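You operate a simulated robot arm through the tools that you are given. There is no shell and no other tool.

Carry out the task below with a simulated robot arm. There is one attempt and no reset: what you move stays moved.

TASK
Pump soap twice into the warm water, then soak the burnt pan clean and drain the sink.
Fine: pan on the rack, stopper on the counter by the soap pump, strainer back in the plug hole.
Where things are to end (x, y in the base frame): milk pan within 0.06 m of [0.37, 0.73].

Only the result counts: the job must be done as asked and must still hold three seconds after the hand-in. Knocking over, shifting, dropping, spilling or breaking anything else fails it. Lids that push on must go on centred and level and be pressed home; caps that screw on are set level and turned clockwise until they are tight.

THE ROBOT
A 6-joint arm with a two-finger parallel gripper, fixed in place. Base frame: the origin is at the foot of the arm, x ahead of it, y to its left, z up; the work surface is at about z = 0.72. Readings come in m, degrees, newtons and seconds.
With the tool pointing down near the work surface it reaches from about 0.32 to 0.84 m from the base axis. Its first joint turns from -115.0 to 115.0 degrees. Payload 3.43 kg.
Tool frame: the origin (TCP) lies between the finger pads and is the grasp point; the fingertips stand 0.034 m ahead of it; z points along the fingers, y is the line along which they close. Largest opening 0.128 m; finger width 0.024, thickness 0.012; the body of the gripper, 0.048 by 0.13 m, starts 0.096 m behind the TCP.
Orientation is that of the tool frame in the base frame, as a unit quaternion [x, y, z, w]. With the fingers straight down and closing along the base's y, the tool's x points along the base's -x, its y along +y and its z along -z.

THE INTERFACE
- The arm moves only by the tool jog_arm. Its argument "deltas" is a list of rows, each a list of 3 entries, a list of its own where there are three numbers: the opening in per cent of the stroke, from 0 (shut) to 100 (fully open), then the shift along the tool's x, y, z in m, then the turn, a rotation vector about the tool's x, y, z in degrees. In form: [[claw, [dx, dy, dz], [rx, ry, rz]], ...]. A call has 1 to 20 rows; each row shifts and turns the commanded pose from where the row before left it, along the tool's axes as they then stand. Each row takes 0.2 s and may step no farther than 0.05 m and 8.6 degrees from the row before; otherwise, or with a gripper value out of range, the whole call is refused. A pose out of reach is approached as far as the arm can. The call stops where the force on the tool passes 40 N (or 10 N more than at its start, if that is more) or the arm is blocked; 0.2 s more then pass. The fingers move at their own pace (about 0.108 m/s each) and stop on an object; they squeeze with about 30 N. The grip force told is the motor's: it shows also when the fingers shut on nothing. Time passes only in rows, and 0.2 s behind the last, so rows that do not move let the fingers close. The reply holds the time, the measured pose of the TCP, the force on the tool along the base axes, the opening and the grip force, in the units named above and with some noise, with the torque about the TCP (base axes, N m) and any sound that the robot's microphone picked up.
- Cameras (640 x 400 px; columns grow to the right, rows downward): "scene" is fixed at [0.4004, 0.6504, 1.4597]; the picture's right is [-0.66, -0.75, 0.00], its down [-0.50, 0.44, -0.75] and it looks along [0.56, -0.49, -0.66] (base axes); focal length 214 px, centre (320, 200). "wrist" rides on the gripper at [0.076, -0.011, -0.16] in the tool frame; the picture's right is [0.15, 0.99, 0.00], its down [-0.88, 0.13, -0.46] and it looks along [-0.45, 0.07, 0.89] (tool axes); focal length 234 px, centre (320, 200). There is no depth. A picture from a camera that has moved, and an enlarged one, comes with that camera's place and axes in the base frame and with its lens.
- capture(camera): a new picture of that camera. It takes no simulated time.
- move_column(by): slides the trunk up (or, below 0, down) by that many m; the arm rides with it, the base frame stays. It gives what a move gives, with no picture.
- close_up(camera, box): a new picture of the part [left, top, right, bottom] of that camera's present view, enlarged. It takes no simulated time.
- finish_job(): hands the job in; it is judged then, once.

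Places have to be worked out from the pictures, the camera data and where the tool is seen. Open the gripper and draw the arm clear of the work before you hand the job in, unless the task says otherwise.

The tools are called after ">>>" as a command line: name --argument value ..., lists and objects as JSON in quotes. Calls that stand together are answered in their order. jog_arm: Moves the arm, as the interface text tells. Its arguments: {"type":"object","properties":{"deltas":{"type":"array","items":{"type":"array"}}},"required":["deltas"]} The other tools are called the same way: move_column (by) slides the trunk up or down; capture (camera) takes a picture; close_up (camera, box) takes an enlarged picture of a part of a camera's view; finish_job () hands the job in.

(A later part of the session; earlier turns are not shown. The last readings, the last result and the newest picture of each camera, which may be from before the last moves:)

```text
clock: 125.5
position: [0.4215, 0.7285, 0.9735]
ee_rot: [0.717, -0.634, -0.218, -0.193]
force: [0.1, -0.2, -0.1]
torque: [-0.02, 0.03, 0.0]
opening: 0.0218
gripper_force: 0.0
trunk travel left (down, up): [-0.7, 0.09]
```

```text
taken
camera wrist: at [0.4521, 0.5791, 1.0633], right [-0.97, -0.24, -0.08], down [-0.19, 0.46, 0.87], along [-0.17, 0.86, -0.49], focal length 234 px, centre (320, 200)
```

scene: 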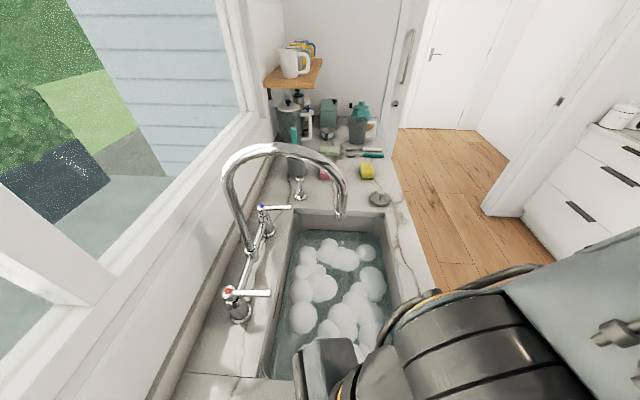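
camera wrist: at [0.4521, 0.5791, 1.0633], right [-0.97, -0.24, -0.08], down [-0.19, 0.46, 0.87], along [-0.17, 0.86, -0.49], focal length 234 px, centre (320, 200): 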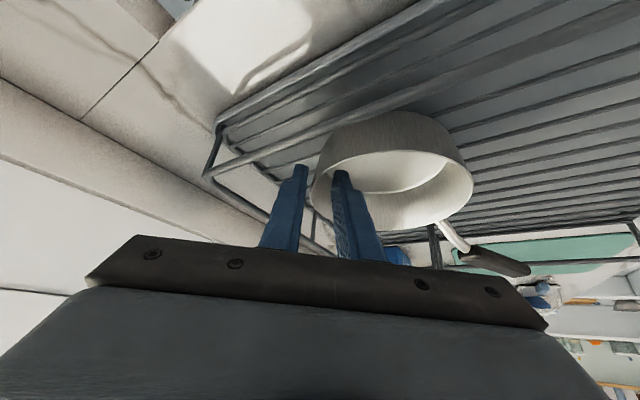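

It's resting on the rack, fingers free. I withdraw along the finger axis.

>>> jog_arm --deltas '[[17, [0, 0, -0.015], [0, 0, 0]], [17, [0, 0, -0.02], [0, 0, 0]], [17, [0, 0, -0.03], [0, 0, 0]], [17, [0, 0, -0.04], [0, 0, 0]], [17, [0, 0, -0.04], [0, 0, 0]]]'

>>> capture --camera "wrist"

```text
clock: 126.7
position: [0.4327, 0.6488, 1.0927]
ee_rot: [0.717, -0.634, -0.218, -0.193]
force: [-0.2, 0.8, -0.2]
torque: [-0.02, -0.04, 0.02]
opening: 0.0221
gripper_force: 0.1
trunk travel left (down, up): [-0.7, 0.09]
```

```text
taken
camera wrist: at [0.4622, 0.499, 1.1841], right [-0.97, -0.24, -0.08], down [-0.19, 0.46, 0.87], along [-0.17, 0.86, -0.49], focal length 234 px, centre (320, 200)
```

wrist: 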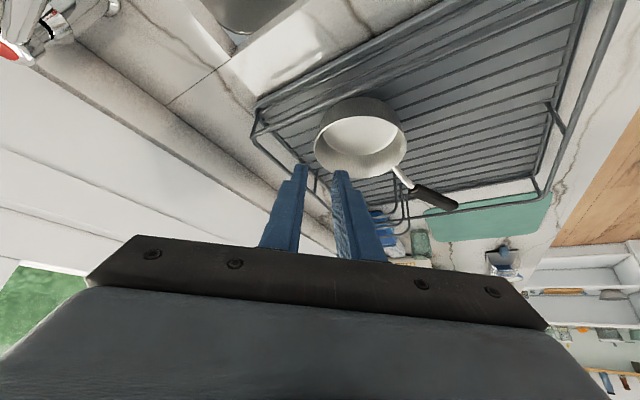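

>>> close_up --camera "wrist" --box '[240, 60, 480, 220]'

```text
2.50 times, centred on (360, 140) of wrist
camera zoom: at [0.4622, 0.499, 1.1841], right [-0.97, -0.24, -0.08], down [-0.19, 0.46, 0.87], along [-0.17, 0.86, -0.49], focal length 585 px, centre (220, 350)
```

zoom: 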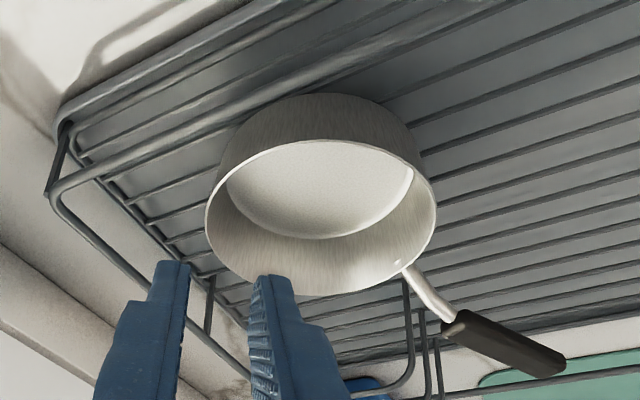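

The clean pan sits level on the rack at about (0.37, 0.72). Next is the stopper: I raise the hand, reduce the tilt to 15°, turn to yaw 20° and go round to the front of the sink.

>>> jog_arm --deltas '[[17, [-0.028, 0, -0.0415], [0, 0, 0]], [17, [-0.028, 0, -0.0415], [0, 0, 0]], [17, [0, 0, 0], [0, 6.33, 0]], [17, [0, 0, 0], [0, 6.33, 0]], [17, [0, 0, 0], [0, 6.33, 0]], [40, [0, 0, 0], [2.21, 0, 8.27]], [40, [0, 0, 0], [2.21, 0, 8.27]], [40, [0, 0, 0], [2.21, 0, 8.27]], [40, [0, 0, 0], [2.21, 0, 8.27]], [40, [0, 0, 0], [2.21, 0, 8.27]], [40, [0, 0, 0], [2.21, 0, 8.27]], [40, [0, 0, 0], [2.21, 0, 8.27]], [40, [0, 0, 0], [2.21, 0, 8.27]], [40, [0, 0, 0], [2.21, 0, 8.27]], [40, [0, 0, 0], [0, 0, 0]]]'

>>> jog_arm --deltas '[[40, [0.0126, -0.0409, -0.0034], [0, 0, 0]], [40, [0.0126, -0.0409, -0.0034], [0, 0, 0]], [40, [0.0126, -0.0409, -0.0034], [0, 0, 0]], [40, [0.0126, -0.0409, -0.0034], [0, 0, 0]], [40, [0.0126, -0.0409, -0.0034], [0, 0, 0]], [40, [0.0126, -0.0409, -0.0034], [0, 0, 0]], [40, [0.0126, -0.0409, -0.0034], [0, 0, 0]], [40, [0.0126, -0.0409, -0.0034], [0, 0, 0]], [40, [0.0126, -0.0409, -0.0034], [0, 0, 0]], [40, [0.0126, -0.0409, -0.0034], [0, 0, 0]], [40, [0, 0, 0], [0, 0, 0]]]'

>>> capture --camera "wrist"

>>> capture --camera "scene"

```text
clock: 129.9
position: [0.4319, 0.6483, 1.1944]
ee_rot: [-0.172, 0.976, 0.021, 0.129]
force: [0.2, 0.1, -0.2]
torque: [-0.01, 0.03, -0.02]
opening: 0.0512
gripper_force: 0.1
trunk travel left (down, up): [-0.7, 0.09]
```

```text
clock: 132.3
position: [0.4501, 0.2192, 1.1951]
ee_rot: [-0.172, 0.976, 0.022, 0.129]
force: [0.2, 0.1, -0.2]
torque: [-0.02, 0.03, 0.01]
opening: 0.0511
gripper_force: 0.0
trunk travel left (down, up): [-0.7, 0.09]
```

```text
taken
camera wrist: at [0.346, 0.1693, 1.3298], right [-0.47, 0.88, -0.04], down [0.64, 0.37, 0.67], along [0.6, 0.29, -0.74], focal length 234 px, centre (320, 200)
```

wrist: 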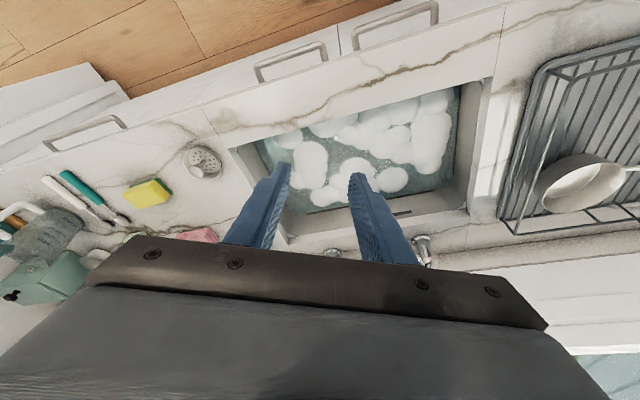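

```text
taken
```

scene: 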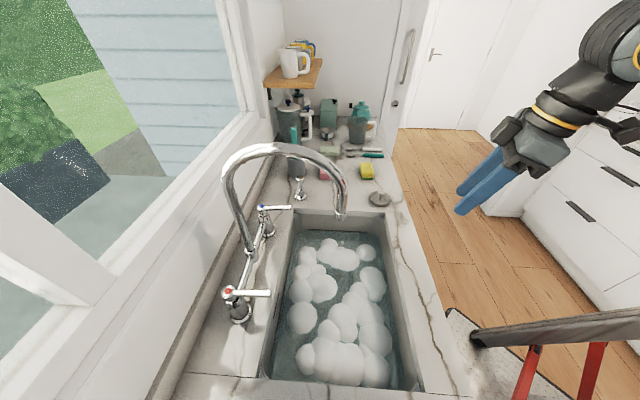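

I look for the stopper knob between the suds in both views.

>>> close_up --camera "scene" --box '[300, 240, 380, 300]'

>>> close_up --camera "wrist" --box '[240, 80, 460, 230]'

```text
6.67 times, centred on (340, 270) of scene
camera zoom: at [0.4004, 0.6504, 1.4597], right [-0.66, -0.75, 0.0], down [-0.5, 0.44, -0.75], along [0.56, -0.49, -0.66], focal length 1430 px, centre (187, -267)
```

zoom: 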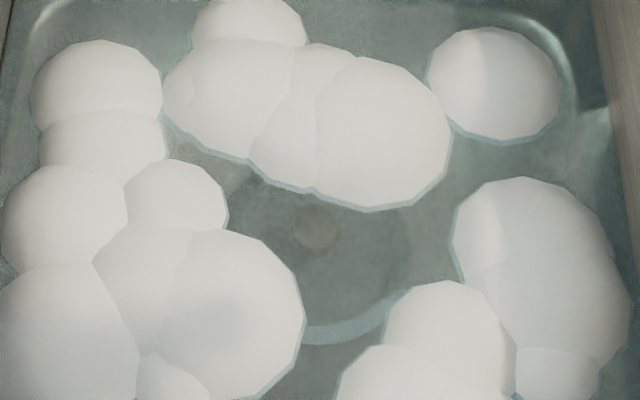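

```text
2.67 times, centred on (350, 155) of wrist
camera zoom: at [0.346, 0.1693, 1.3298], right [-0.47, 0.88, -0.04], down [0.64, 0.37, 0.67], along [0.6, 0.29, -0.74], focal length 624 px, centre (240, 320)
```

zoom: 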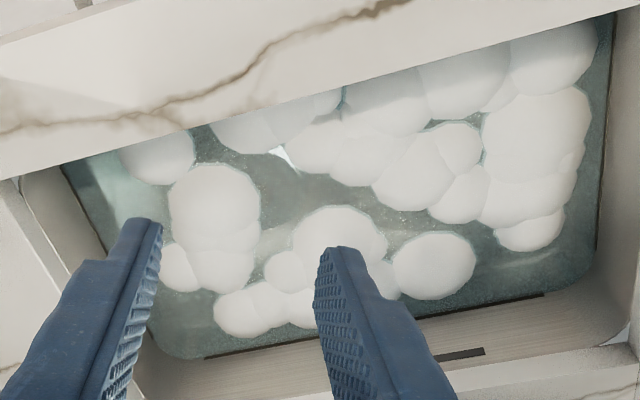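

The knob is visible at about (0.653, 0.335, 0.75), and the ring agrees. I go in low under the spout to hover over it.

>>> jog_arm --deltas '[[40, [0.0078, -0.0121, 0.0383], [0, 0, 0]], [40, [0.0078, -0.0121, 0.0383], [0, 0, 0]], [40, [0.0078, -0.0121, 0.0383], [0, 0, 0]], [40, [0.0078, -0.0121, 0.0383], [0, 0, 0]], [40, [0.0078, -0.0121, 0.0383], [0, 0, 0]], [40, [-0.032, 0.0168, 0.0172], [0, 0, 0]], [40, [-0.032, 0.0168, 0.0172], [0, 0, 0]], [40, [-0.032, 0.0168, 0.0172], [0, 0, 0]], [40, [-0.032, 0.0168, 0.0172], [0, 0, 0]], [40, [-0.032, 0.0168, 0.0172], [0, 0, 0]], [40, [-0.032, 0.0168, 0.0172], [0, 0, 0]], [40, [0, 0, 0], [0, 0, 0]]]'

>>> capture --camera "wrist"

>>> capture --camera "scene"

```text
clock: 134.9
position: [0.6463, 0.3345, 0.948]
ee_rot: [-0.172, 0.977, 0.021, 0.128]
force: [0.3, 0.4, -0.2]
torque: [0.01, 0.0, 0.01]
opening: 0.0512
gripper_force: 0.0
trunk travel left (down, up): [-0.7, 0.09]
```

```text
taken
camera wrist: at [0.542, 0.2849, 1.083], right [-0.47, 0.88, -0.04], down [0.64, 0.37, 0.67], along [0.6, 0.29, -0.74], focal length 234 px, centre (320, 200)
```

wrist: 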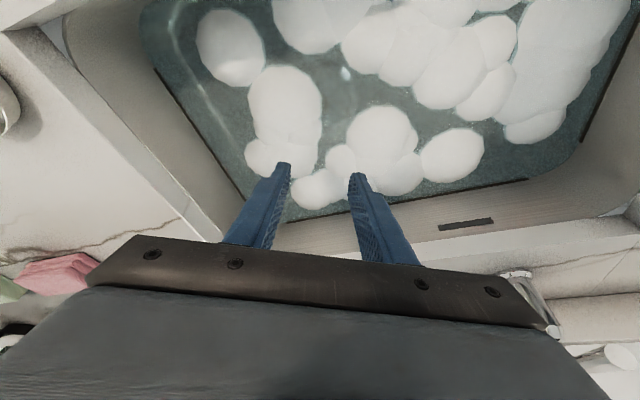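

```text
taken
```

scene: 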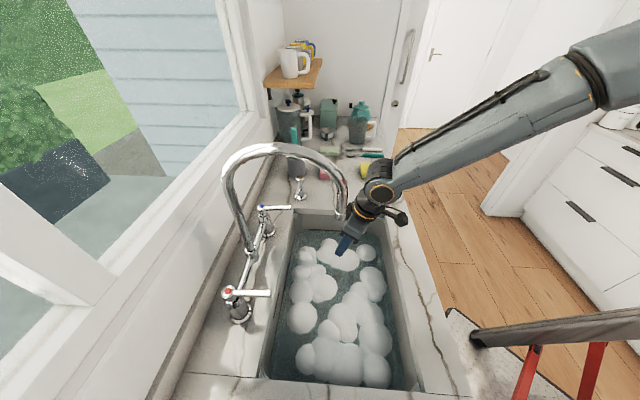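

A bright spot near (347,73) in the wrist view may be the knob. I zoom in.

>>> close_up --camera "wrist" --box '[240, 0, 440, 150]'

```text
2.67 times, centred on (340, 75) of wrist
camera zoom: at [0.542, 0.2849, 1.083], right [-0.47, 0.88, -0.04], down [0.64, 0.37, 0.67], along [0.6, 0.29, -0.74], focal length 624 px, centre (267, 533)
```

zoom: 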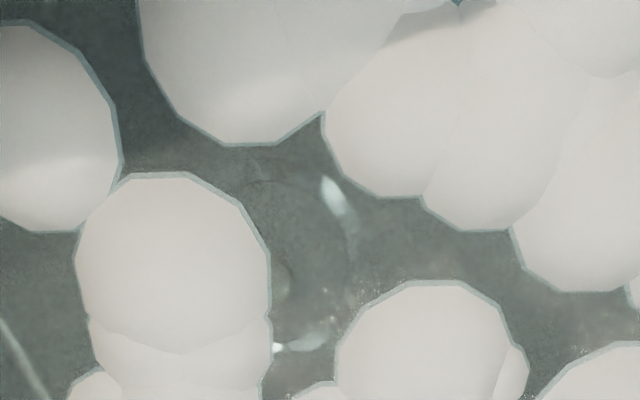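

The ring and knob again give (0.653, 0.334). I descend vertically through the water to just above the stopper.

>>> jog_arm --deltas '[[40, [0.0104, 0, 0.0386], [0, 0, 0]], [40, [0.0104, 0, 0.0386], [0, 0, 0]], [40, [0.0104, 0, 0.0386], [0, 0, 0]], [40, [0.0104, 0, 0.0386], [0, 0, 0]], [40, [0.0026, 0, 0.0097], [0, 0, 0]], [40, [0.0013, 0, 0.0048], [0, 0, 0]], [40, [0, 0, 0], [0, 0, 0]]]'

>>> close_up --camera "wrist" --box '[220, 60, 460, 240]'

>>> close_up --camera "scene" --box '[290, 190, 450, 310]'

```text
clock: 136.5
position: [0.6452, 0.3336, 0.7736]
ee_rot: [-0.172, 0.976, 0.022, 0.129]
force: [-0.3, -0.3, 0.2]
torque: [-0.02, 0.01, 0.0]
opening: 0.0512
gripper_force: 0.1
trunk travel left (down, up): [-0.7, 0.09]
```

```text
2.22 times, centred on (340, 150) of wrist
camera zoom: at [0.5421, 0.2837, 0.908], right [-0.47, 0.88, -0.04], down [0.64, 0.37, 0.67], along [0.6, 0.29, -0.74], focal length 520 px, centre (276, 311)
```

zoom: 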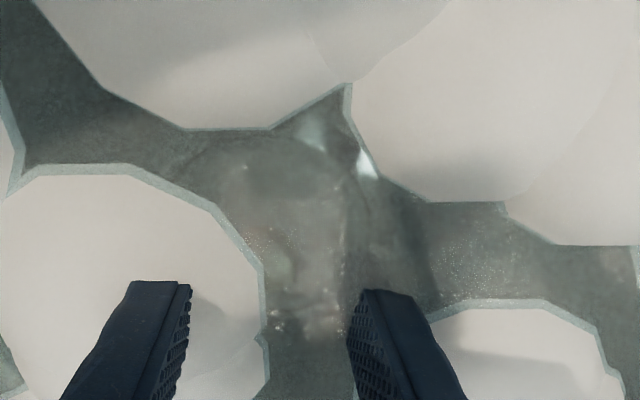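

```text
3.33 times, centred on (370, 250) of scene
camera zoom: at [0.4004, 0.6504, 1.4597], right [-0.66, -0.75, 0.0], down [-0.5, 0.44, -0.75], along [0.56, -0.49, -0.66], focal length 715 px, centre (153, 33)
```

zoom: 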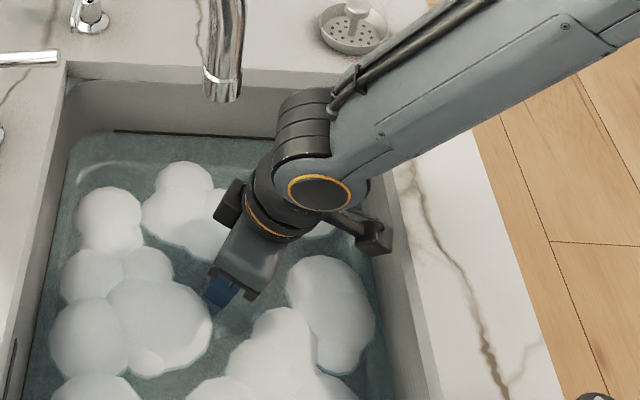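

No contact so far. I go 4 mm lower and close on the knob.

>>> jog_arm --deltas '[[40, [0.001, 0, 0.0039], [0, 0, 0]], [20, [0, 0, 0], [0, 0, 0]], [0, [0, 0, 0], [0, 0, 0]], [0, [0, 0, 0], [0, 0, 0]], [0, [0, 0, 0], [0, 0, 0]]]'

```text
clock: 137.7
position: [0.6462, 0.3324, 0.7692]
ee_rot: [-0.171, 0.977, 0.023, 0.129]
force: [8.0, -20.4, 4.3]
torque: [-0.93, -0.44, -0.35]
opening: 0.0263
gripper_force: 30.3
trunk travel left (down, up): [-0.7, 0.09]
```

Gripped something 26 mm wide (the knob), but slightly off-centre (22 N side force). I shift sideways a few mm to relax it.

>>> jog_arm --deltas '[[0, [0, -0.003, 0], [0, 0, 0]], [0, [0, -0.002, 0], [0, 0, 0]], [0, [0, 0, 0], [0, 0, 0]]]'

```text
clock: 138.5
position: [0.6477, 0.3269, 0.7698]
ee_rot: [-0.172, 0.976, 0.023, 0.129]
force: [-0.2, -0.9, 0.4]
torque: [-0.02, 0.03, 0.02]
opening: 0.0261
gripper_force: 29.7
trunk travel left (down, up): [-0.7, 0.09]
```

Side force gone. Now I pull the stopper straight up.

>>> jog_arm --deltas '[[0, [-0.0013, 0, -0.0048], [0, 0, 0]], [0, [-0.0013, 0, -0.0048], [0, 0, 0]], [0, [-0.0026, 0, -0.0097], [0, 0, 0]], [0, [-0.0026, 0, -0.0097], [0, 0, 0]], [0, [-0.0026, 0, -0.0097], [0, 0, 0]], [0, [0, 0, 0], [0, 0, 0]]]'

>>> close_up --camera "wrist" --box '[220, 60, 460, 240]'

```text
clock: 139.9
position: [0.6489, 0.3286, 0.8095]
ee_rot: [-0.173, 0.976, 0.022, 0.129]
force: [-0.2, 0.8, -0.5]
torque: [0.0, 0.03, 0.0]
opening: 0.026
gripper_force: 30.2
trunk travel left (down, up): [-0.7, 0.09]
```

```text
2.22 times, centred on (340, 150) of wrist
camera zoom: at [0.5442, 0.279, 0.9444], right [-0.47, 0.88, -0.04], down [0.64, 0.37, 0.67], along [0.6, 0.29, -0.74], focal length 520 px, centre (276, 311)
```

zoom: 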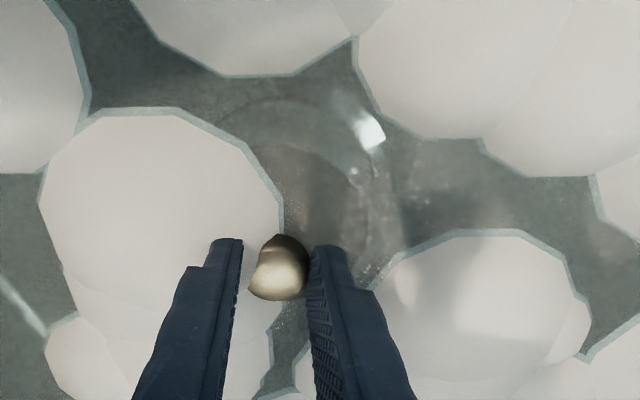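

The metal knob is in the fingers. I lift it further to see whether the whole stopper is out and the water starts draining.

>>> jog_arm --deltas '[[0, [-0.0078, 0, -0.029], [0, 0, 0]], [0, [-0.0078, 0, -0.029], [0, 0, 0]], [0, [-0.0078, 0, -0.029], [0, 0, 0]], [0, [0, 0, 0], [0, 0, 0]]]'

>>> close_up --camera "wrist" --box '[220, 60, 460, 240]'

>>> close_up --camera "scene" --box '[290, 190, 450, 310]'

```text
clock: 140.9
position: [0.6477, 0.3273, 0.8998]
ee_rot: [-0.172, 0.976, 0.022, 0.129]
force: [0.2, -0.7, 0.3]
torque: [0.03, 0.04, -0.01]
opening: 0.0263
gripper_force: 29.7
trunk travel left (down, up): [-0.7, 0.09]
```

```text
2.22 times, centred on (340, 150) of wrist
camera zoom: at [0.5442, 0.2789, 1.0353], right [-0.47, 0.88, -0.04], down [0.64, 0.37, 0.67], along [0.6, 0.29, -0.74], focal length 520 px, centre (276, 311)
```

zoom: 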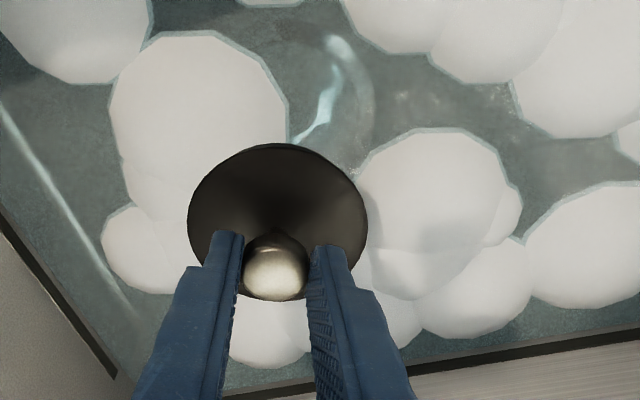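

```text
3.33 times, centred on (370, 250) of scene
camera zoom: at [0.4004, 0.6504, 1.4597], right [-0.66, -0.75, 0.0], down [-0.5, 0.44, -0.75], along [0.56, -0.49, -0.66], focal length 715 px, centre (153, 33)
```

zoom: 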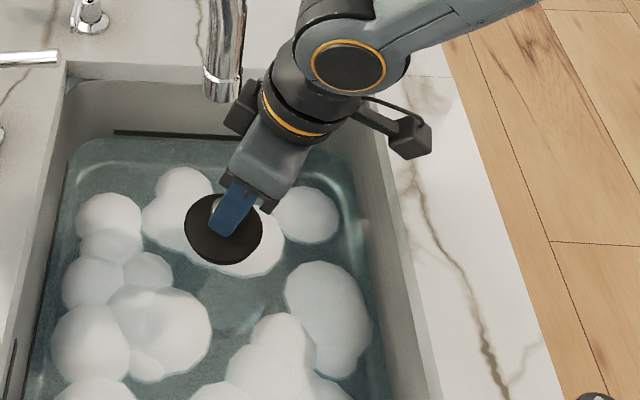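

The whole stopper (black disc with knob) is out and the drain is open. I back away from the spout toward the front while rising.

>>> jog_arm --deltas '[[0, [0.0307, -0.0168, -0.022], [0, 0, 0]], [0, [0.0307, -0.0168, -0.022], [0, 0, 0]], [0, [0.0307, -0.0168, -0.022], [0, 0, 0]], [0, [0.0307, -0.0168, -0.022], [0, 0, 0]], [0, [0.0307, -0.0168, -0.022], [0, 0, 0]], [0, [0.0307, -0.0168, -0.022], [0, 0, 0]], [0, [0, 0, 0], [0, 0, 0]]]'

>>> capture --camera "scene"

>>> capture --camera "wrist"

```text
clock: 142.5
position: [0.4827, 0.1599, 0.9792]
ee_rot: [-0.173, 0.976, 0.023, 0.128]
force: [-0.8, 0.3, 0.0]
torque: [0.0, 0.0, 0.01]
opening: 0.0
gripper_force: 30.2
trunk travel left (down, up): [-0.7, 0.09]
```

```text
taken
```

scene: 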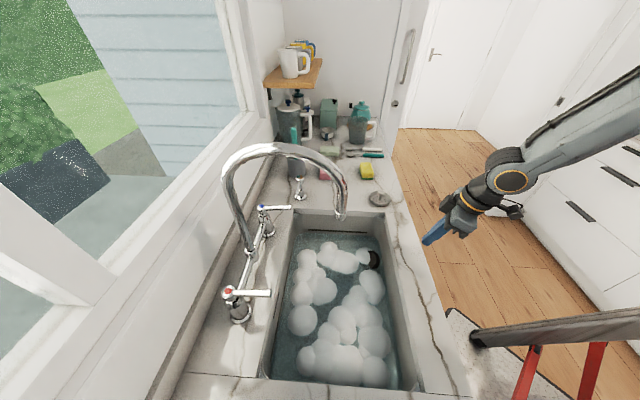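

```text
taken
camera wrist: at [0.379, 0.1107, 1.1153], right [-0.47, 0.88, -0.04], down [0.64, 0.37, 0.67], along [0.6, 0.29, -0.74], focal length 234 px, centre (320, 200)
```

wrist: 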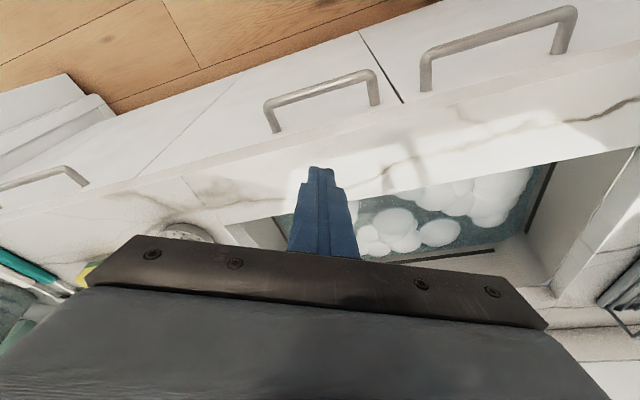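

The stopper got knocked off on the sink's edge and fell back into the sink corner. I zoom in to find it.

>>> close_up --camera "scene" --box '[320, 210, 420, 290]'

>>> close_up --camera "scene" --box '[260, 200, 420, 390]'

```text
5.00 times, centred on (370, 250) of scene
camera zoom: at [0.4004, 0.6504, 1.4597], right [-0.66, -0.75, 0.0], down [-0.5, 0.44, -0.75], along [0.56, -0.49, -0.66], focal length 1072 px, centre (70, -50)
```

zoom: 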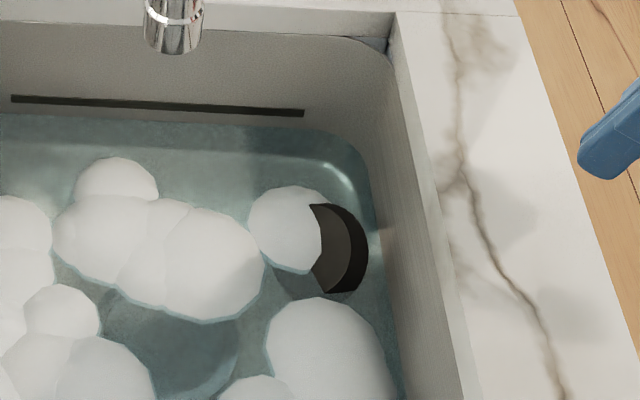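

```text
2.11 times, centred on (340, 295) of scene
camera zoom: at [0.4004, 0.6504, 1.4597], right [-0.66, -0.75, 0.0], down [-0.5, 0.44, -0.75], along [0.56, -0.49, -0.66], focal length 452 px, centre (278, 0)
```

zoom: 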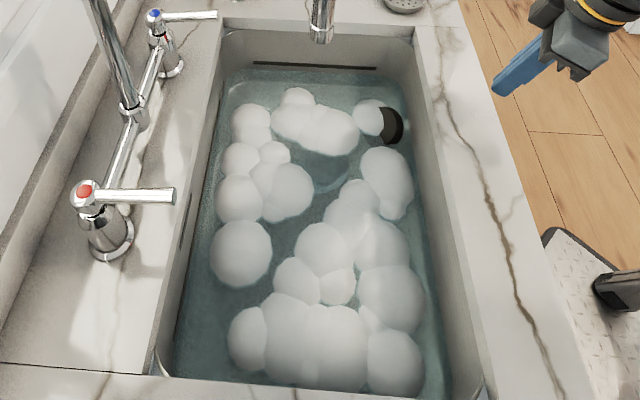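

The stopper leans by the base-side wall in the sink; the drain itself is open. I wait for the water to drain so I can see it properly.

>>> jog_arm --deltas '[[0, [0, 0, 0], [0, 0, 0]], [0, [0, 0, 0], [0, 0, 0]], [0, [0, 0, 0], [0, 0, 0]], [0, [0, 0, 0], [0, 0, 0]], [0, [0, 0, 0], [0, 0, 0]], [0, [0, 0, 0], [0, 0, 0]], [0, [0, 0, 0], [0, 0, 0]], [0, [0, 0, 0], [0, 0, 0]], [0, [0, 0, 0], [0, 0, 0]], [0, [0, 0, 0], [0, 0, 0]], [0, [0, 0, 0], [0, 0, 0]], [0, [0, 0, 0], [0, 0, 0]], [0, [0, 0, 0], [0, 0, 0]], [0, [0, 0, 0], [0, 0, 0]], [0, [0, 0, 0], [0, 0, 0]], [0, [0, 0, 0], [0, 0, 0]], [0, [0, 0, 0], [0, 0, 0]], [0, [0, 0, 0], [0, 0, 0]], [0, [0, 0, 0], [0, 0, 0]], [0, [0, 0, 0], [0, 0, 0]]]'

>>> jog_arm --deltas '[[50, [0, 0, 0], [0, 0, 0]], [50, [0, 0, 0], [0, 0, 0]], [50, [0, 0, 0], [0, 0, 0]], [50, [0, 0, 0], [0, 0, 0]], [50, [0, 0, 0], [0, 0, 0]], [50, [0, 0, 0], [0, 0, 0]], [50, [0, 0, 0], [0, 0, 0]], [50, [0, 0, 0], [0, 0, 0]], [50, [0, 0, 0], [0, 0, 0]], [50, [0, 0, 0], [0, 0, 0]], [50, [0, 0, 0], [0, 0, 0]], [50, [0, 0, 0], [0, 0, 0]], [50, [0, 0, 0], [0, 0, 0]], [50, [0, 0, 0], [0, 0, 0]], [50, [0, 0, 0], [0, 0, 0]], [50, [0, 0, 0], [0, 0, 0]], [50, [0, 0, 0], [0, 0, 0]], [50, [0, 0, 0], [0, 0, 0]], [50, [0, 0, 0], [0, 0, 0]], [50, [0, 0, 0], [0, 0, 0]]]'

>>> close_up --camera "scene" --box '[260, 200, 420, 390]'

>>> close_up --camera "scene" --box '[320, 210, 420, 290]'

```text
clock: 146.7
position: [0.4836, 0.16, 0.9805]
ee_rot: [-0.173, 0.976, 0.022, 0.128]
force: [0.1, 0.4, 0.1]
torque: [-0.03, 0.03, 0.01]
opening: 0.0
gripper_force: 29.8
trunk travel left (down, up): [-0.7, 0.09]
```

```text
clock: 150.9
position: [0.4829, 0.1616, 0.98]
ee_rot: [-0.172, 0.977, 0.022, 0.128]
force: [0.1, 0.1, -0.5]
torque: [-0.01, 0.01, 0.0]
opening: 0.0642
gripper_force: 0.1
trunk travel left (down, up): [-0.7, 0.09]
```

```text
2.11 times, centred on (340, 295) of scene
camera zoom: at [0.4004, 0.6504, 1.4597], right [-0.66, -0.75, 0.0], down [-0.5, 0.44, -0.75], along [0.56, -0.49, -0.66], focal length 452 px, centre (278, 0)
```

zoom: 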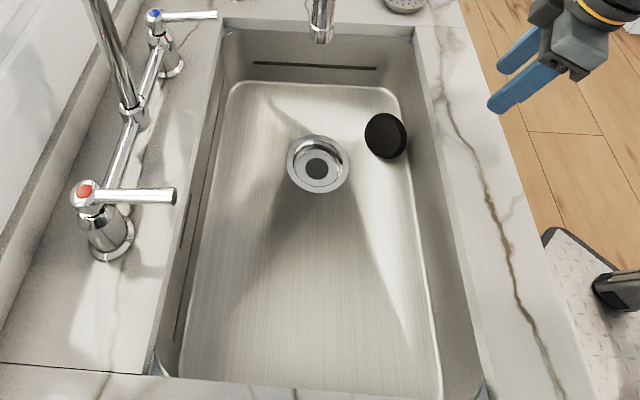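

```text
5.00 times, centred on (370, 250) of scene
camera zoom: at [0.4004, 0.6504, 1.4597], right [-0.66, -0.75, 0.0], down [-0.5, 0.44, -0.75], along [0.56, -0.49, -0.66], focal length 1072 px, centre (70, -50)
```

zoom: 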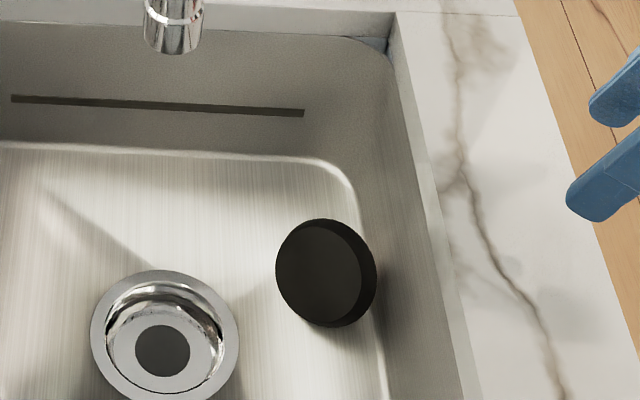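

The sink is fully drained and the pan, spout and taps are untouched. The stopper leans upside down near (0.605, 0.22) by the base-side wall. I move the hand above it for a closer look.

>>> jog_arm --deltas '[[50, [-0.0104, 0, -0.0386], [0, 0, 0]], [50, [-0.0104, 0, -0.0386], [0, 0, 0]], [50, [0, 0, 0], [0, 7.5, 0]], [50, [0, 0, 0], [0, 7.5, 0]], [50, [-0.03, 0.01, 0], [0, 0, 0]], [50, [0, 0, 0], [0, 0, 0]]]'

>>> capture --camera "wrist"

```text
clock: 152.3
position: [0.5069, 0.1805, 1.0598]
ee_rot: [-0.174, 0.985, -0.001, -0.001]
force: [0.8, 0.8, -0.6]
torque: [0.0, 0.0, -0.01]
opening: 0.064
gripper_force: 0.1
trunk travel left (down, up): [-0.7, 0.09]
```

```text
taken
camera wrist: at [0.4401, 0.1444, 1.2199], right [-0.48, 0.88, 0.0], down [0.78, 0.42, 0.45], along [0.4, 0.22, -0.89], focal length 234 px, centre (320, 200)
```

wrist: 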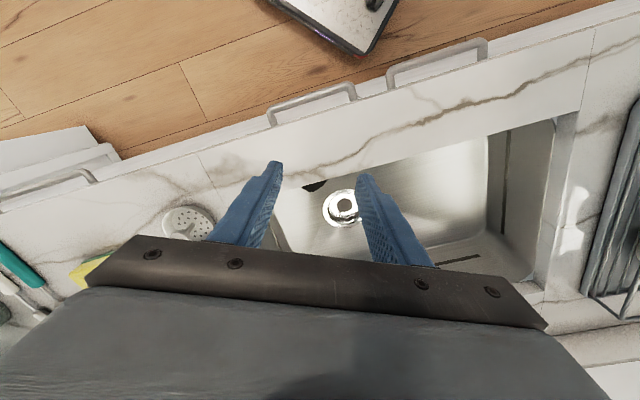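

The counter edge hides it from here. I move the camera over the sink edge, staying away from the spout.

>>> jog_arm --deltas '[[50, [-0.0373, 0.0051, 0], [0, 0, 0]], [50, [-0.0373, 0.0051, 0], [0, 0, 0]], [50, [-0.0373, 0.0051, 0], [0, 0, 0]], [50, [-0.0373, 0.0051, 0], [0, 0, 0]], [50, [0, 0, 0], [0, 0, 0]]]'

>>> capture --camera "wrist"

>>> close_up --camera "wrist" --box '[220, 30, 440, 200]'

```text
clock: 153.5
position: [0.6412, 0.2514, 1.0587]
ee_rot: [-0.174, 0.985, -0.001, 0.0]
force: [-0.4, 0.5, 0.4]
torque: [0.0, -0.02, -0.02]
opening: 0.064
gripper_force: 0.1
trunk travel left (down, up): [-0.7, 0.09]
```

```text
taken
camera wrist: at [0.5747, 0.2151, 1.2194], right [-0.48, 0.88, 0.0], down [0.78, 0.42, 0.46], along [0.4, 0.22, -0.89], focal length 234 px, centre (320, 200)
```

wrist: 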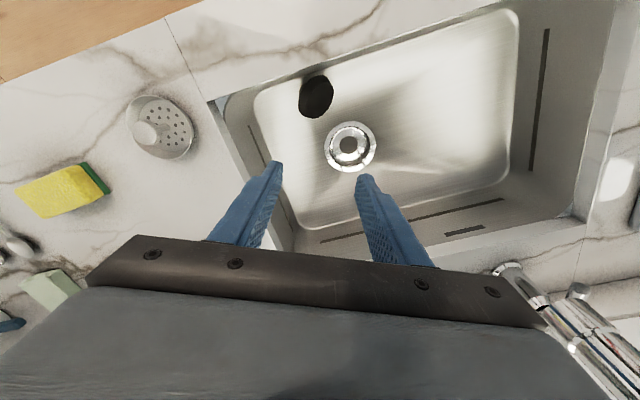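

```text
2.35 times, centred on (330, 115) of wrist
camera zoom: at [0.5747, 0.2151, 1.2194], right [-0.48, 0.88, 0.0], down [0.78, 0.42, 0.46], along [0.4, 0.22, -0.89], focal length 551 px, centre (296, 400)
```

zoom: 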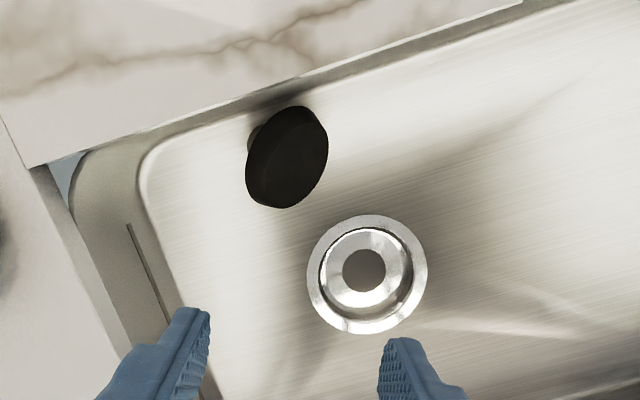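

The stopper lies tilted against the wall, knob pointing to the far corner. I'll pinch its upper edge face-to-face with the hand vertical. First I line up above it at yaw 14°.

>>> jog_arm --deltas '[[50, [0, 0, 0], [0, 0, 6]], [50, [0.0067, -0.0034, 0.0398], [0, 0, 0]], [50, [0.0067, -0.0034, 0.0398], [0, 0, 0]], [50, [0.0067, -0.0034, 0.0398], [0, 0, 0]], [50, [0.0067, -0.0034, 0.0398], [0, 0, 0]], [50, [0.0067, -0.0034, 0.03], [0, 0, 0]], [50, [0, 0, 0], [0, 0, 0]]]'

>>> close_up --camera "wrist" --box '[200, 20, 440, 240]'

>>> close_up --camera "scene" --box '[320, 200, 430, 290]'

```text
clock: 155.1
position: [0.6128, 0.2268, 0.8716]
ee_rot: [-0.122, 0.992, 0.0, 0.0]
force: [-0.3, -0.1, 0.1]
torque: [0.01, 0.01, 0.02]
opening: 0.0638
gripper_force: 0.0
trunk travel left (down, up): [-0.7, 0.09]
```

```text
1.82 times, centred on (320, 130) of wrist
camera zoom: at [0.5418, 0.1981, 1.0306], right [-0.38, 0.92, 0.0], down [0.82, 0.34, 0.46], along [0.42, 0.17, -0.89], focal length 426 px, centre (320, 327)
```

zoom: 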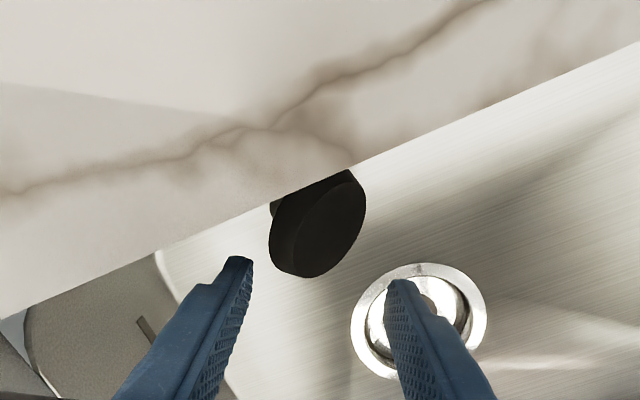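

```text
4.44 times, centred on (375, 245) of scene
camera zoom: at [0.4004, 0.6504, 1.4597], right [-0.66, -0.75, 0.0], down [-0.5, 0.44, -0.75], along [0.56, -0.49, -0.66], focal length 953 px, centre (76, 0)
```

zoom: 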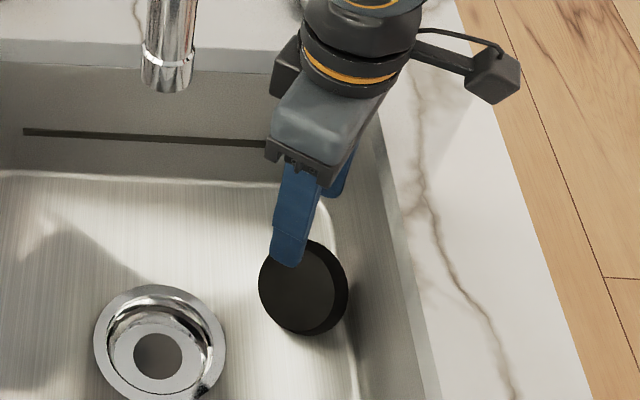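

The disc is centred between the fingers. I open a bit wider, then descend so the tips straddle its upper edge.

>>> jog_arm --deltas '[[62, [-0.004, 0, 0], [0, 0, 0]], [62, [0, 0, 0.02], [0, 0, 0]], [62, [0, 0, 0.02], [0, 0, 0]], [62, [0, 0, 0.015], [0, 0, 0]], [62, [0, 0, 0], [0, 0, 0]]]'

>>> close_up --camera "wrist" --box '[200, 20, 440, 240]'

>>> close_up --camera "scene" --box '[320, 200, 430, 290]'

```text
clock: 156.3
position: [0.6168, 0.2271, 0.8168]
ee_rot: [-0.122, 0.993, 0.0, 0.0]
force: [0.2, 0.2, -0.6]
torque: [-0.01, -0.02, 0.03]
opening: 0.0794
gripper_force: 0.0
trunk travel left (down, up): [-0.7, 0.09]
```

```text
1.82 times, centred on (320, 130) of wrist
camera zoom: at [0.5465, 0.1986, 0.9759], right [-0.38, 0.92, 0.0], down [0.82, 0.34, 0.46], along [0.42, 0.17, -0.89], focal length 426 px, centre (320, 327)
```

zoom: 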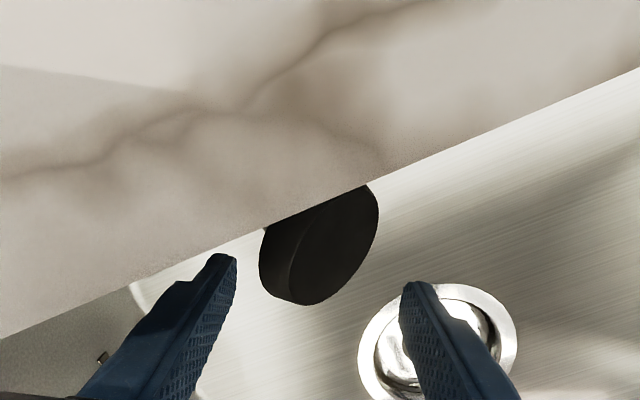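

```text
4.44 times, centred on (375, 245) of scene
camera zoom: at [0.4004, 0.6504, 1.4597], right [-0.66, -0.75, 0.0], down [-0.5, 0.44, -0.75], along [0.56, -0.49, -0.66], focal length 953 px, centre (76, 0)
```

zoom: 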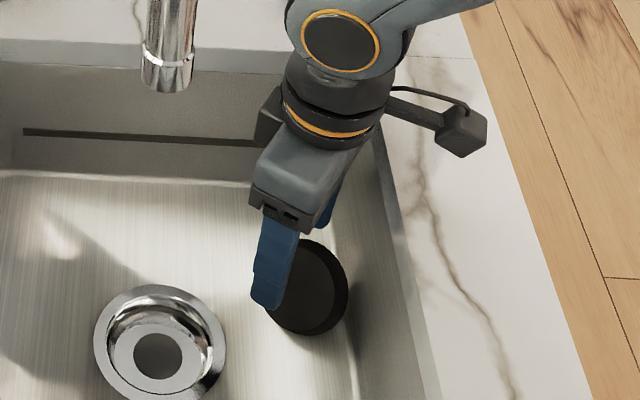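

The fingers straddle it. I lower another centimetre and close.

>>> jog_arm --deltas '[[62, [0, 0, 0.011], [0, 0, 0]], [30, [0, 0, 0], [0, 0, 0]], [0, [0, 0, 0], [0, 0, 0]], [0, [0, 0, 0], [0, 0, 0]], [0, [0, 0, 0], [0, 0, 0]]]'

>>> close_up --camera "wrist" --box '[200, 20, 440, 240]'

>>> close_up --camera "scene" --box '[320, 200, 430, 290]'

```text
clock: 157.5
position: [0.6174, 0.2291, 0.8057]
ee_rot: [-0.122, 0.993, 0.0, 0.001]
force: [1.7, 7.5, 11.0]
torque: [0.77, 0.12, -0.18]
opening: 0.0273
gripper_force: 30.1
trunk travel left (down, up): [-0.7, 0.09]
```

```text
1.82 times, centred on (320, 130) of wrist
camera zoom: at [0.5461, 0.1994, 0.9654], right [-0.38, 0.92, 0.0], down [0.82, 0.34, 0.46], along [0.42, 0.17, -0.89], focal length 426 px, centre (320, 327)
```

zoom: 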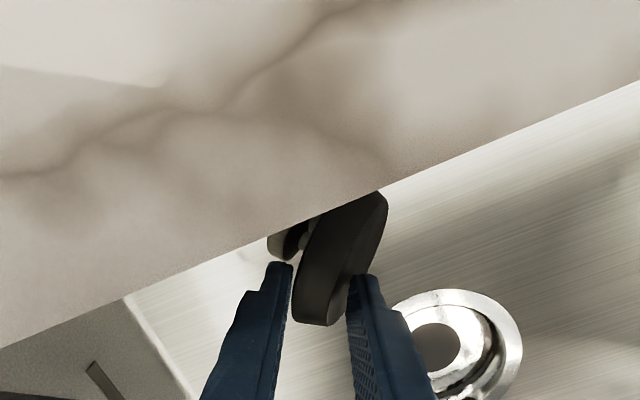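

```text
4.44 times, centred on (375, 245) of scene
camera zoom: at [0.4004, 0.6504, 1.4597], right [-0.66, -0.75, 0.0], down [-0.5, 0.44, -0.75], along [0.56, -0.49, -0.66], focal length 953 px, centre (76, 0)
```

zoom: 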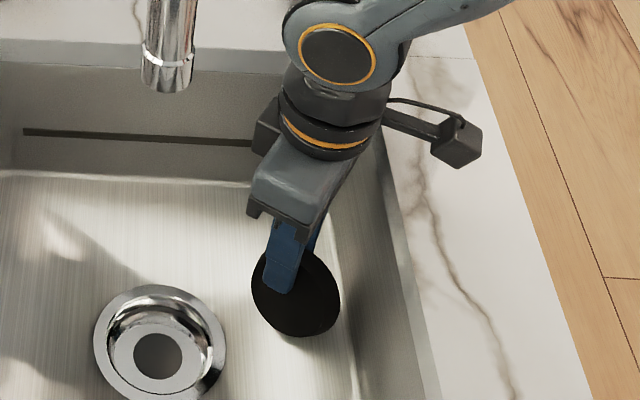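

The disc swung upright and is clamped face-to-face (27 mm). I lift it gently.

>>> jog_arm --deltas '[[0, [0, 0, -0.01], [0, 0, 0]], [0, [0, 0, -0.015], [0, 0, 0]], [0, [0, 0, -0.02], [0, 0, 0]], [0, [0, 0, 0], [0, 0, 0]]]'

>>> close_up --camera "wrist" --box '[200, 20, 440, 240]'

>>> close_up --camera "scene" --box '[320, 200, 430, 290]'

```text
clock: 158.5
position: [0.6151, 0.2263, 0.8495]
ee_rot: [-0.121, 0.993, 0.0, 0.0]
force: [0.5, 0.5, -0.8]
torque: [0.01, 0.02, 0.0]
opening: 0.0172
gripper_force: 29.9
trunk travel left (down, up): [-0.7, 0.09]
```

```text
1.82 times, centred on (320, 130) of wrist
camera zoom: at [0.5458, 0.1982, 1.0097], right [-0.38, 0.92, 0.0], down [0.82, 0.34, 0.45], along [0.42, 0.17, -0.89], focal length 426 px, centre (320, 327)
```

zoom: 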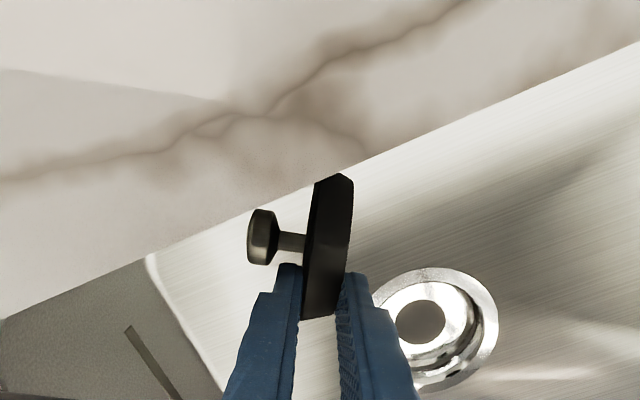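

```text
4.44 times, centred on (375, 245) of scene
camera zoom: at [0.4004, 0.6504, 1.4597], right [-0.66, -0.75, 0.0], down [-0.5, 0.44, -0.75], along [0.56, -0.49, -0.66], focal length 953 px, centre (76, 0)
```

zoom: 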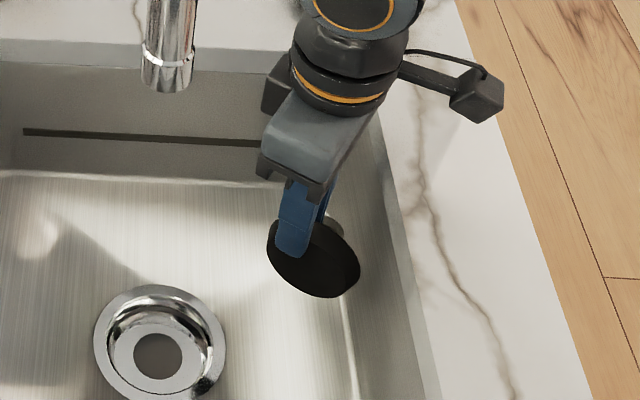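

Firm grip: the disc is vertical with its knob sticking out to one side. I move 3 cm away from the wall, then straight up and clear.

>>> jog_arm --deltas '[[0, [-0.015, 0, -0.004], [0, 0, 0]], [0, [-0.02, 0, -0.004], [0, 0, 0]], [0, [0, 0, -0.04], [0, 0, 0]], [0, [0, 0, -0.045], [0, 0, 0]], [0, [0, 0, -0.045], [0, 0, 0]], [0, [0, 0, -0.045], [0, 0, 0]], [0, [0, 0, 0], [0, 0, 0]]]'

>>> capture --camera "scene"

>>> capture --camera "wrist"

```text
clock: 160.1
position: [0.6498, 0.2373, 1.0331]
ee_rot: [-0.122, 0.993, -0.001, 0.0]
force: [-0.1, 0.6, -1.2]
torque: [0.01, -0.01, -0.02]
opening: 0.0173
gripper_force: 30.3
trunk travel left (down, up): [-0.7, 0.09]
```

```text
taken
```

scene: 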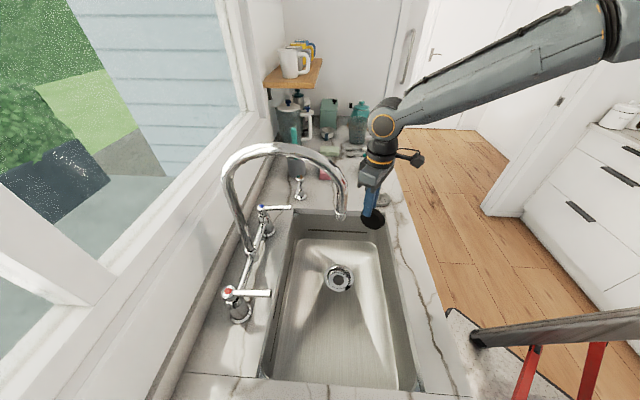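

```text
taken
camera wrist: at [0.5791, 0.208, 1.1923], right [-0.38, 0.92, 0.0], down [0.82, 0.34, 0.45], along [0.42, 0.17, -0.89], focal length 234 px, centre (320, 200)
```

wrist: 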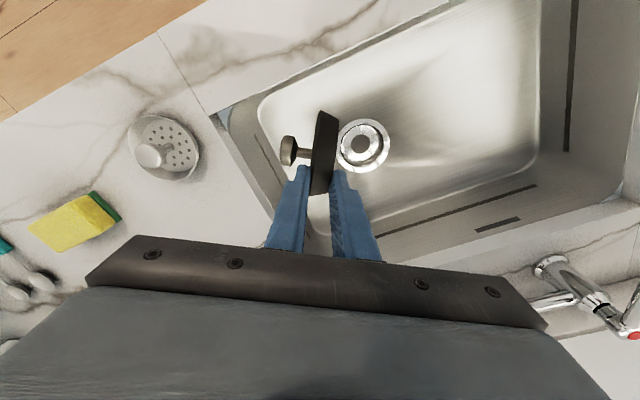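

Now I reorient: turn 89° about vertical and roll so the knob side faces up with the hand leaning toward the base. That lets the stopper be laid face-down, knob up, on the counter.

>>> jog_arm --deltas '[[0, [0, 0, -0.03], [0, 0, 0]], [0, [0, 0, 0], [0, 0, -8.1]], [0, [0, 0, 0], [0, 0, -8.1]], [0, [0, 0, 0], [0, 0, -8.1]], [0, [0, 0, 0], [0, 0, -8.1]], [0, [0, 0, 0], [0, 0, -8.1]], [0, [0, 0, 0], [0, 0, -8.1]], [0, [0, 0, 0], [0, 0, -8.1]], [0, [0, 0, 0], [0, 0, -8.1]], [0, [0, 0, 0], [0, 0, -8.1]], [0, [0, 0, 0], [0, 0, -8.1]], [0, [0, 0, 0], [0, 0, -8.1]], [0, [0, 0, 0], [0, 0, 0]]]'

>>> jog_arm --deltas '[[0, [0, 0, 0], [8.15, 0, 0]], [0, [0, 0, 0], [8.15, 0, 0]], [0, [0, 0, 0], [8.15, 0, 0]], [0, [0, 0, 0], [8.15, 0, 0]], [0, [0, 0, 0], [8.15, 0, 0]], [0, [0, 0, 0], [8.15, 0, 0]], [0, [0, 0, 0], [8.15, 0, 0]], [0, [0, 0, 0], [0, 0, 0]]]'

>>> capture --camera "wrist"

>>> capture --camera "scene"

```text
clock: 162.9
position: [0.65, 0.2356, 1.0625]
ee_rot: [0.784, -0.621, 0.001, 0.001]
force: [-0.1, 0.3, -0.3]
torque: [-0.02, 0.04, 0.0]
opening: 0.0171
gripper_force: 30.3
trunk travel left (down, up): [-0.7, 0.09]
```

```text
clock: 164.7
position: [0.6519, 0.2205, 1.06]
ee_rot: [0.703, -0.568, 0.286, -0.317]
force: [0.3, 0.3, -0.6]
torque: [-0.01, 0.04, -0.01]
opening: 0.0172
gripper_force: 29.8
out of reach, approached as far as the arm can: row 5, 6
trunk travel left (down, up): [-0.7, 0.09]
```

```text
taken
camera wrist: at [0.5525, 0.1289, 1.174], right [-0.58, -0.29, -0.76], down [-0.59, 0.79, 0.15], along [0.55, 0.54, -0.64], focal length 234 px, centre (320, 200)
```

wrist: 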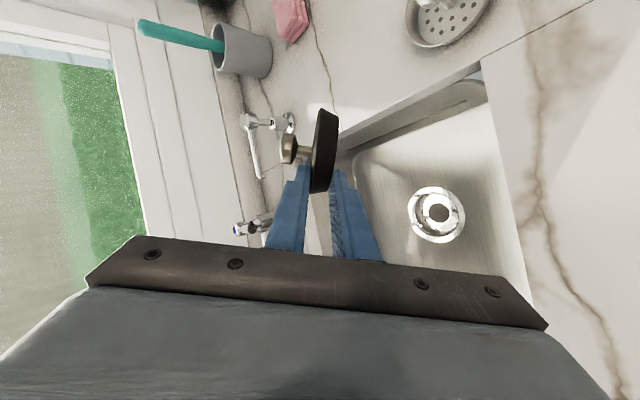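

```text
taken
```

scene: 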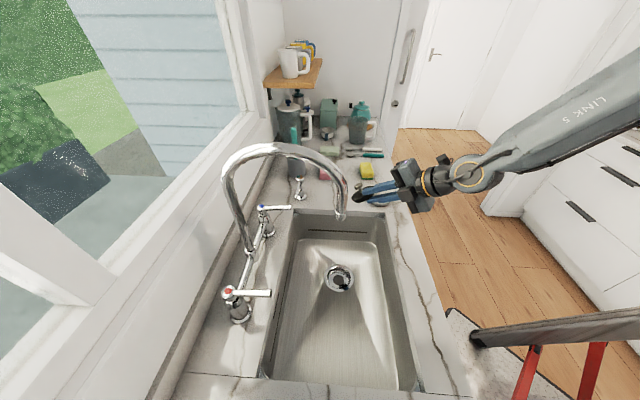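

Now at ≈50° with the knob up. I carry it to the spot by the pump, hovering at z≈1.0.

>>> jog_arm --deltas '[[0, [0.0063, -0.013, 0.0351], [0, 0, 0]], [0, [0.0063, -0.013, 0.0351], [0, 0, 0]], [0, [0.0063, -0.013, 0.0351], [0, 0, 0]], [0, [0.0063, -0.013, 0.0351], [0, 0, 0]], [0, [0.0063, -0.013, 0.0351], [0, 0, 0]], [0, [0, 0, 0], [7, 0, 0]], [0, [0, 0, 0], [0, 0, 0]]]'

>>> capture --camera "wrist"

>>> close_up --camera "scene" --box '[270, 130, 430, 230]'

```text
clock: 166.3
position: [0.8335, 0.2205, 1.0008]
ee_rot: [0.683, -0.549, 0.321, -0.36]
force: [0.0, 0.4, 0.1]
torque: [-0.01, 0.01, -0.02]
opening: 0.017
gripper_force: 30.1
trunk travel left (down, up): [-0.7, 0.09]
```

```text
taken
camera wrist: at [0.721, 0.1262, 1.0997], right [-0.49, -0.28, -0.83], down [-0.62, 0.78, 0.1], along [0.62, 0.56, -0.55], focal length 234 px, centre (320, 200)
```

wrist: 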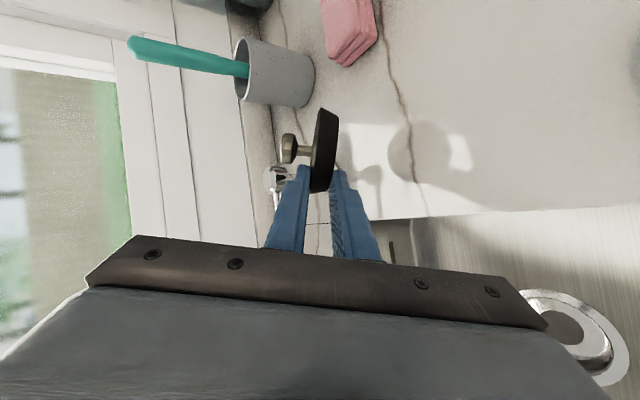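

```text
4.00 times, centred on (350, 180) of scene
camera zoom: at [0.4004, 0.6504, 1.4597], right [-0.66, -0.75, 0.0], down [-0.5, 0.44, -0.75], along [0.56, -0.49, -0.66], focal length 858 px, centre (200, 280)
```

zoom: 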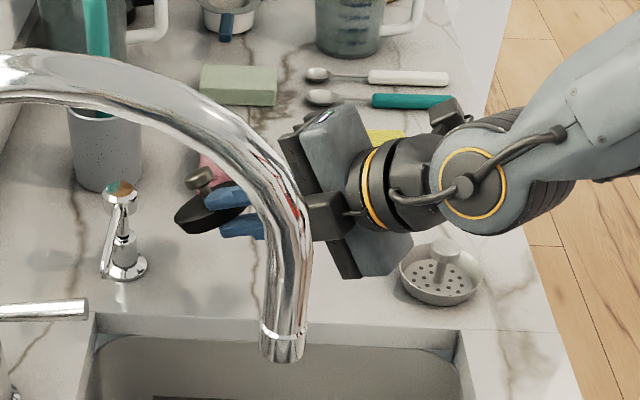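

Good position, about 10 cm from the pump. I lower until the stopper's edge touches the counter.

>>> jog_arm --deltas '[[0, [-0.0006, 0.0127, 0.008], [0, 0, 0]], [0, [-0.0006, 0.0127, 0.008], [0, 0, 0]], [0, [-0.0004, 0.0084, 0.0054], [0, 0, 0]], [0, [-0.0002, 0.0042, 0.0027], [0, 0, 0]], [0, [-0.0002, 0.0042, 0.0027], [0, 0, 0]], [0, [0, 0, 0], [0, 0, 0]]]'

>>> close_up --camera "scene" --box '[270, 130, 430, 230]'

```text
clock: 167.7
position: [0.8333, 0.2205, 0.9529]
ee_rot: [0.683, -0.549, 0.322, -0.36]
force: [-4.1, -1.1, 8.9]
torque: [0.03, -0.43, -0.01]
opening: 0.0174
gripper_force: 30.4
trunk travel left (down, up): [-0.7, 0.09]
```

```text
4.00 times, centred on (350, 180) of scene
camera zoom: at [0.4004, 0.6504, 1.4597], right [-0.66, -0.75, 0.0], down [-0.5, 0.44, -0.75], along [0.56, -0.49, -0.66], focal length 858 px, centre (200, 280)
```

zoom: 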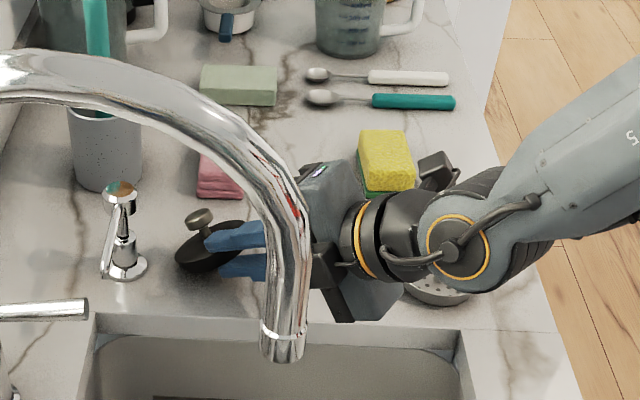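

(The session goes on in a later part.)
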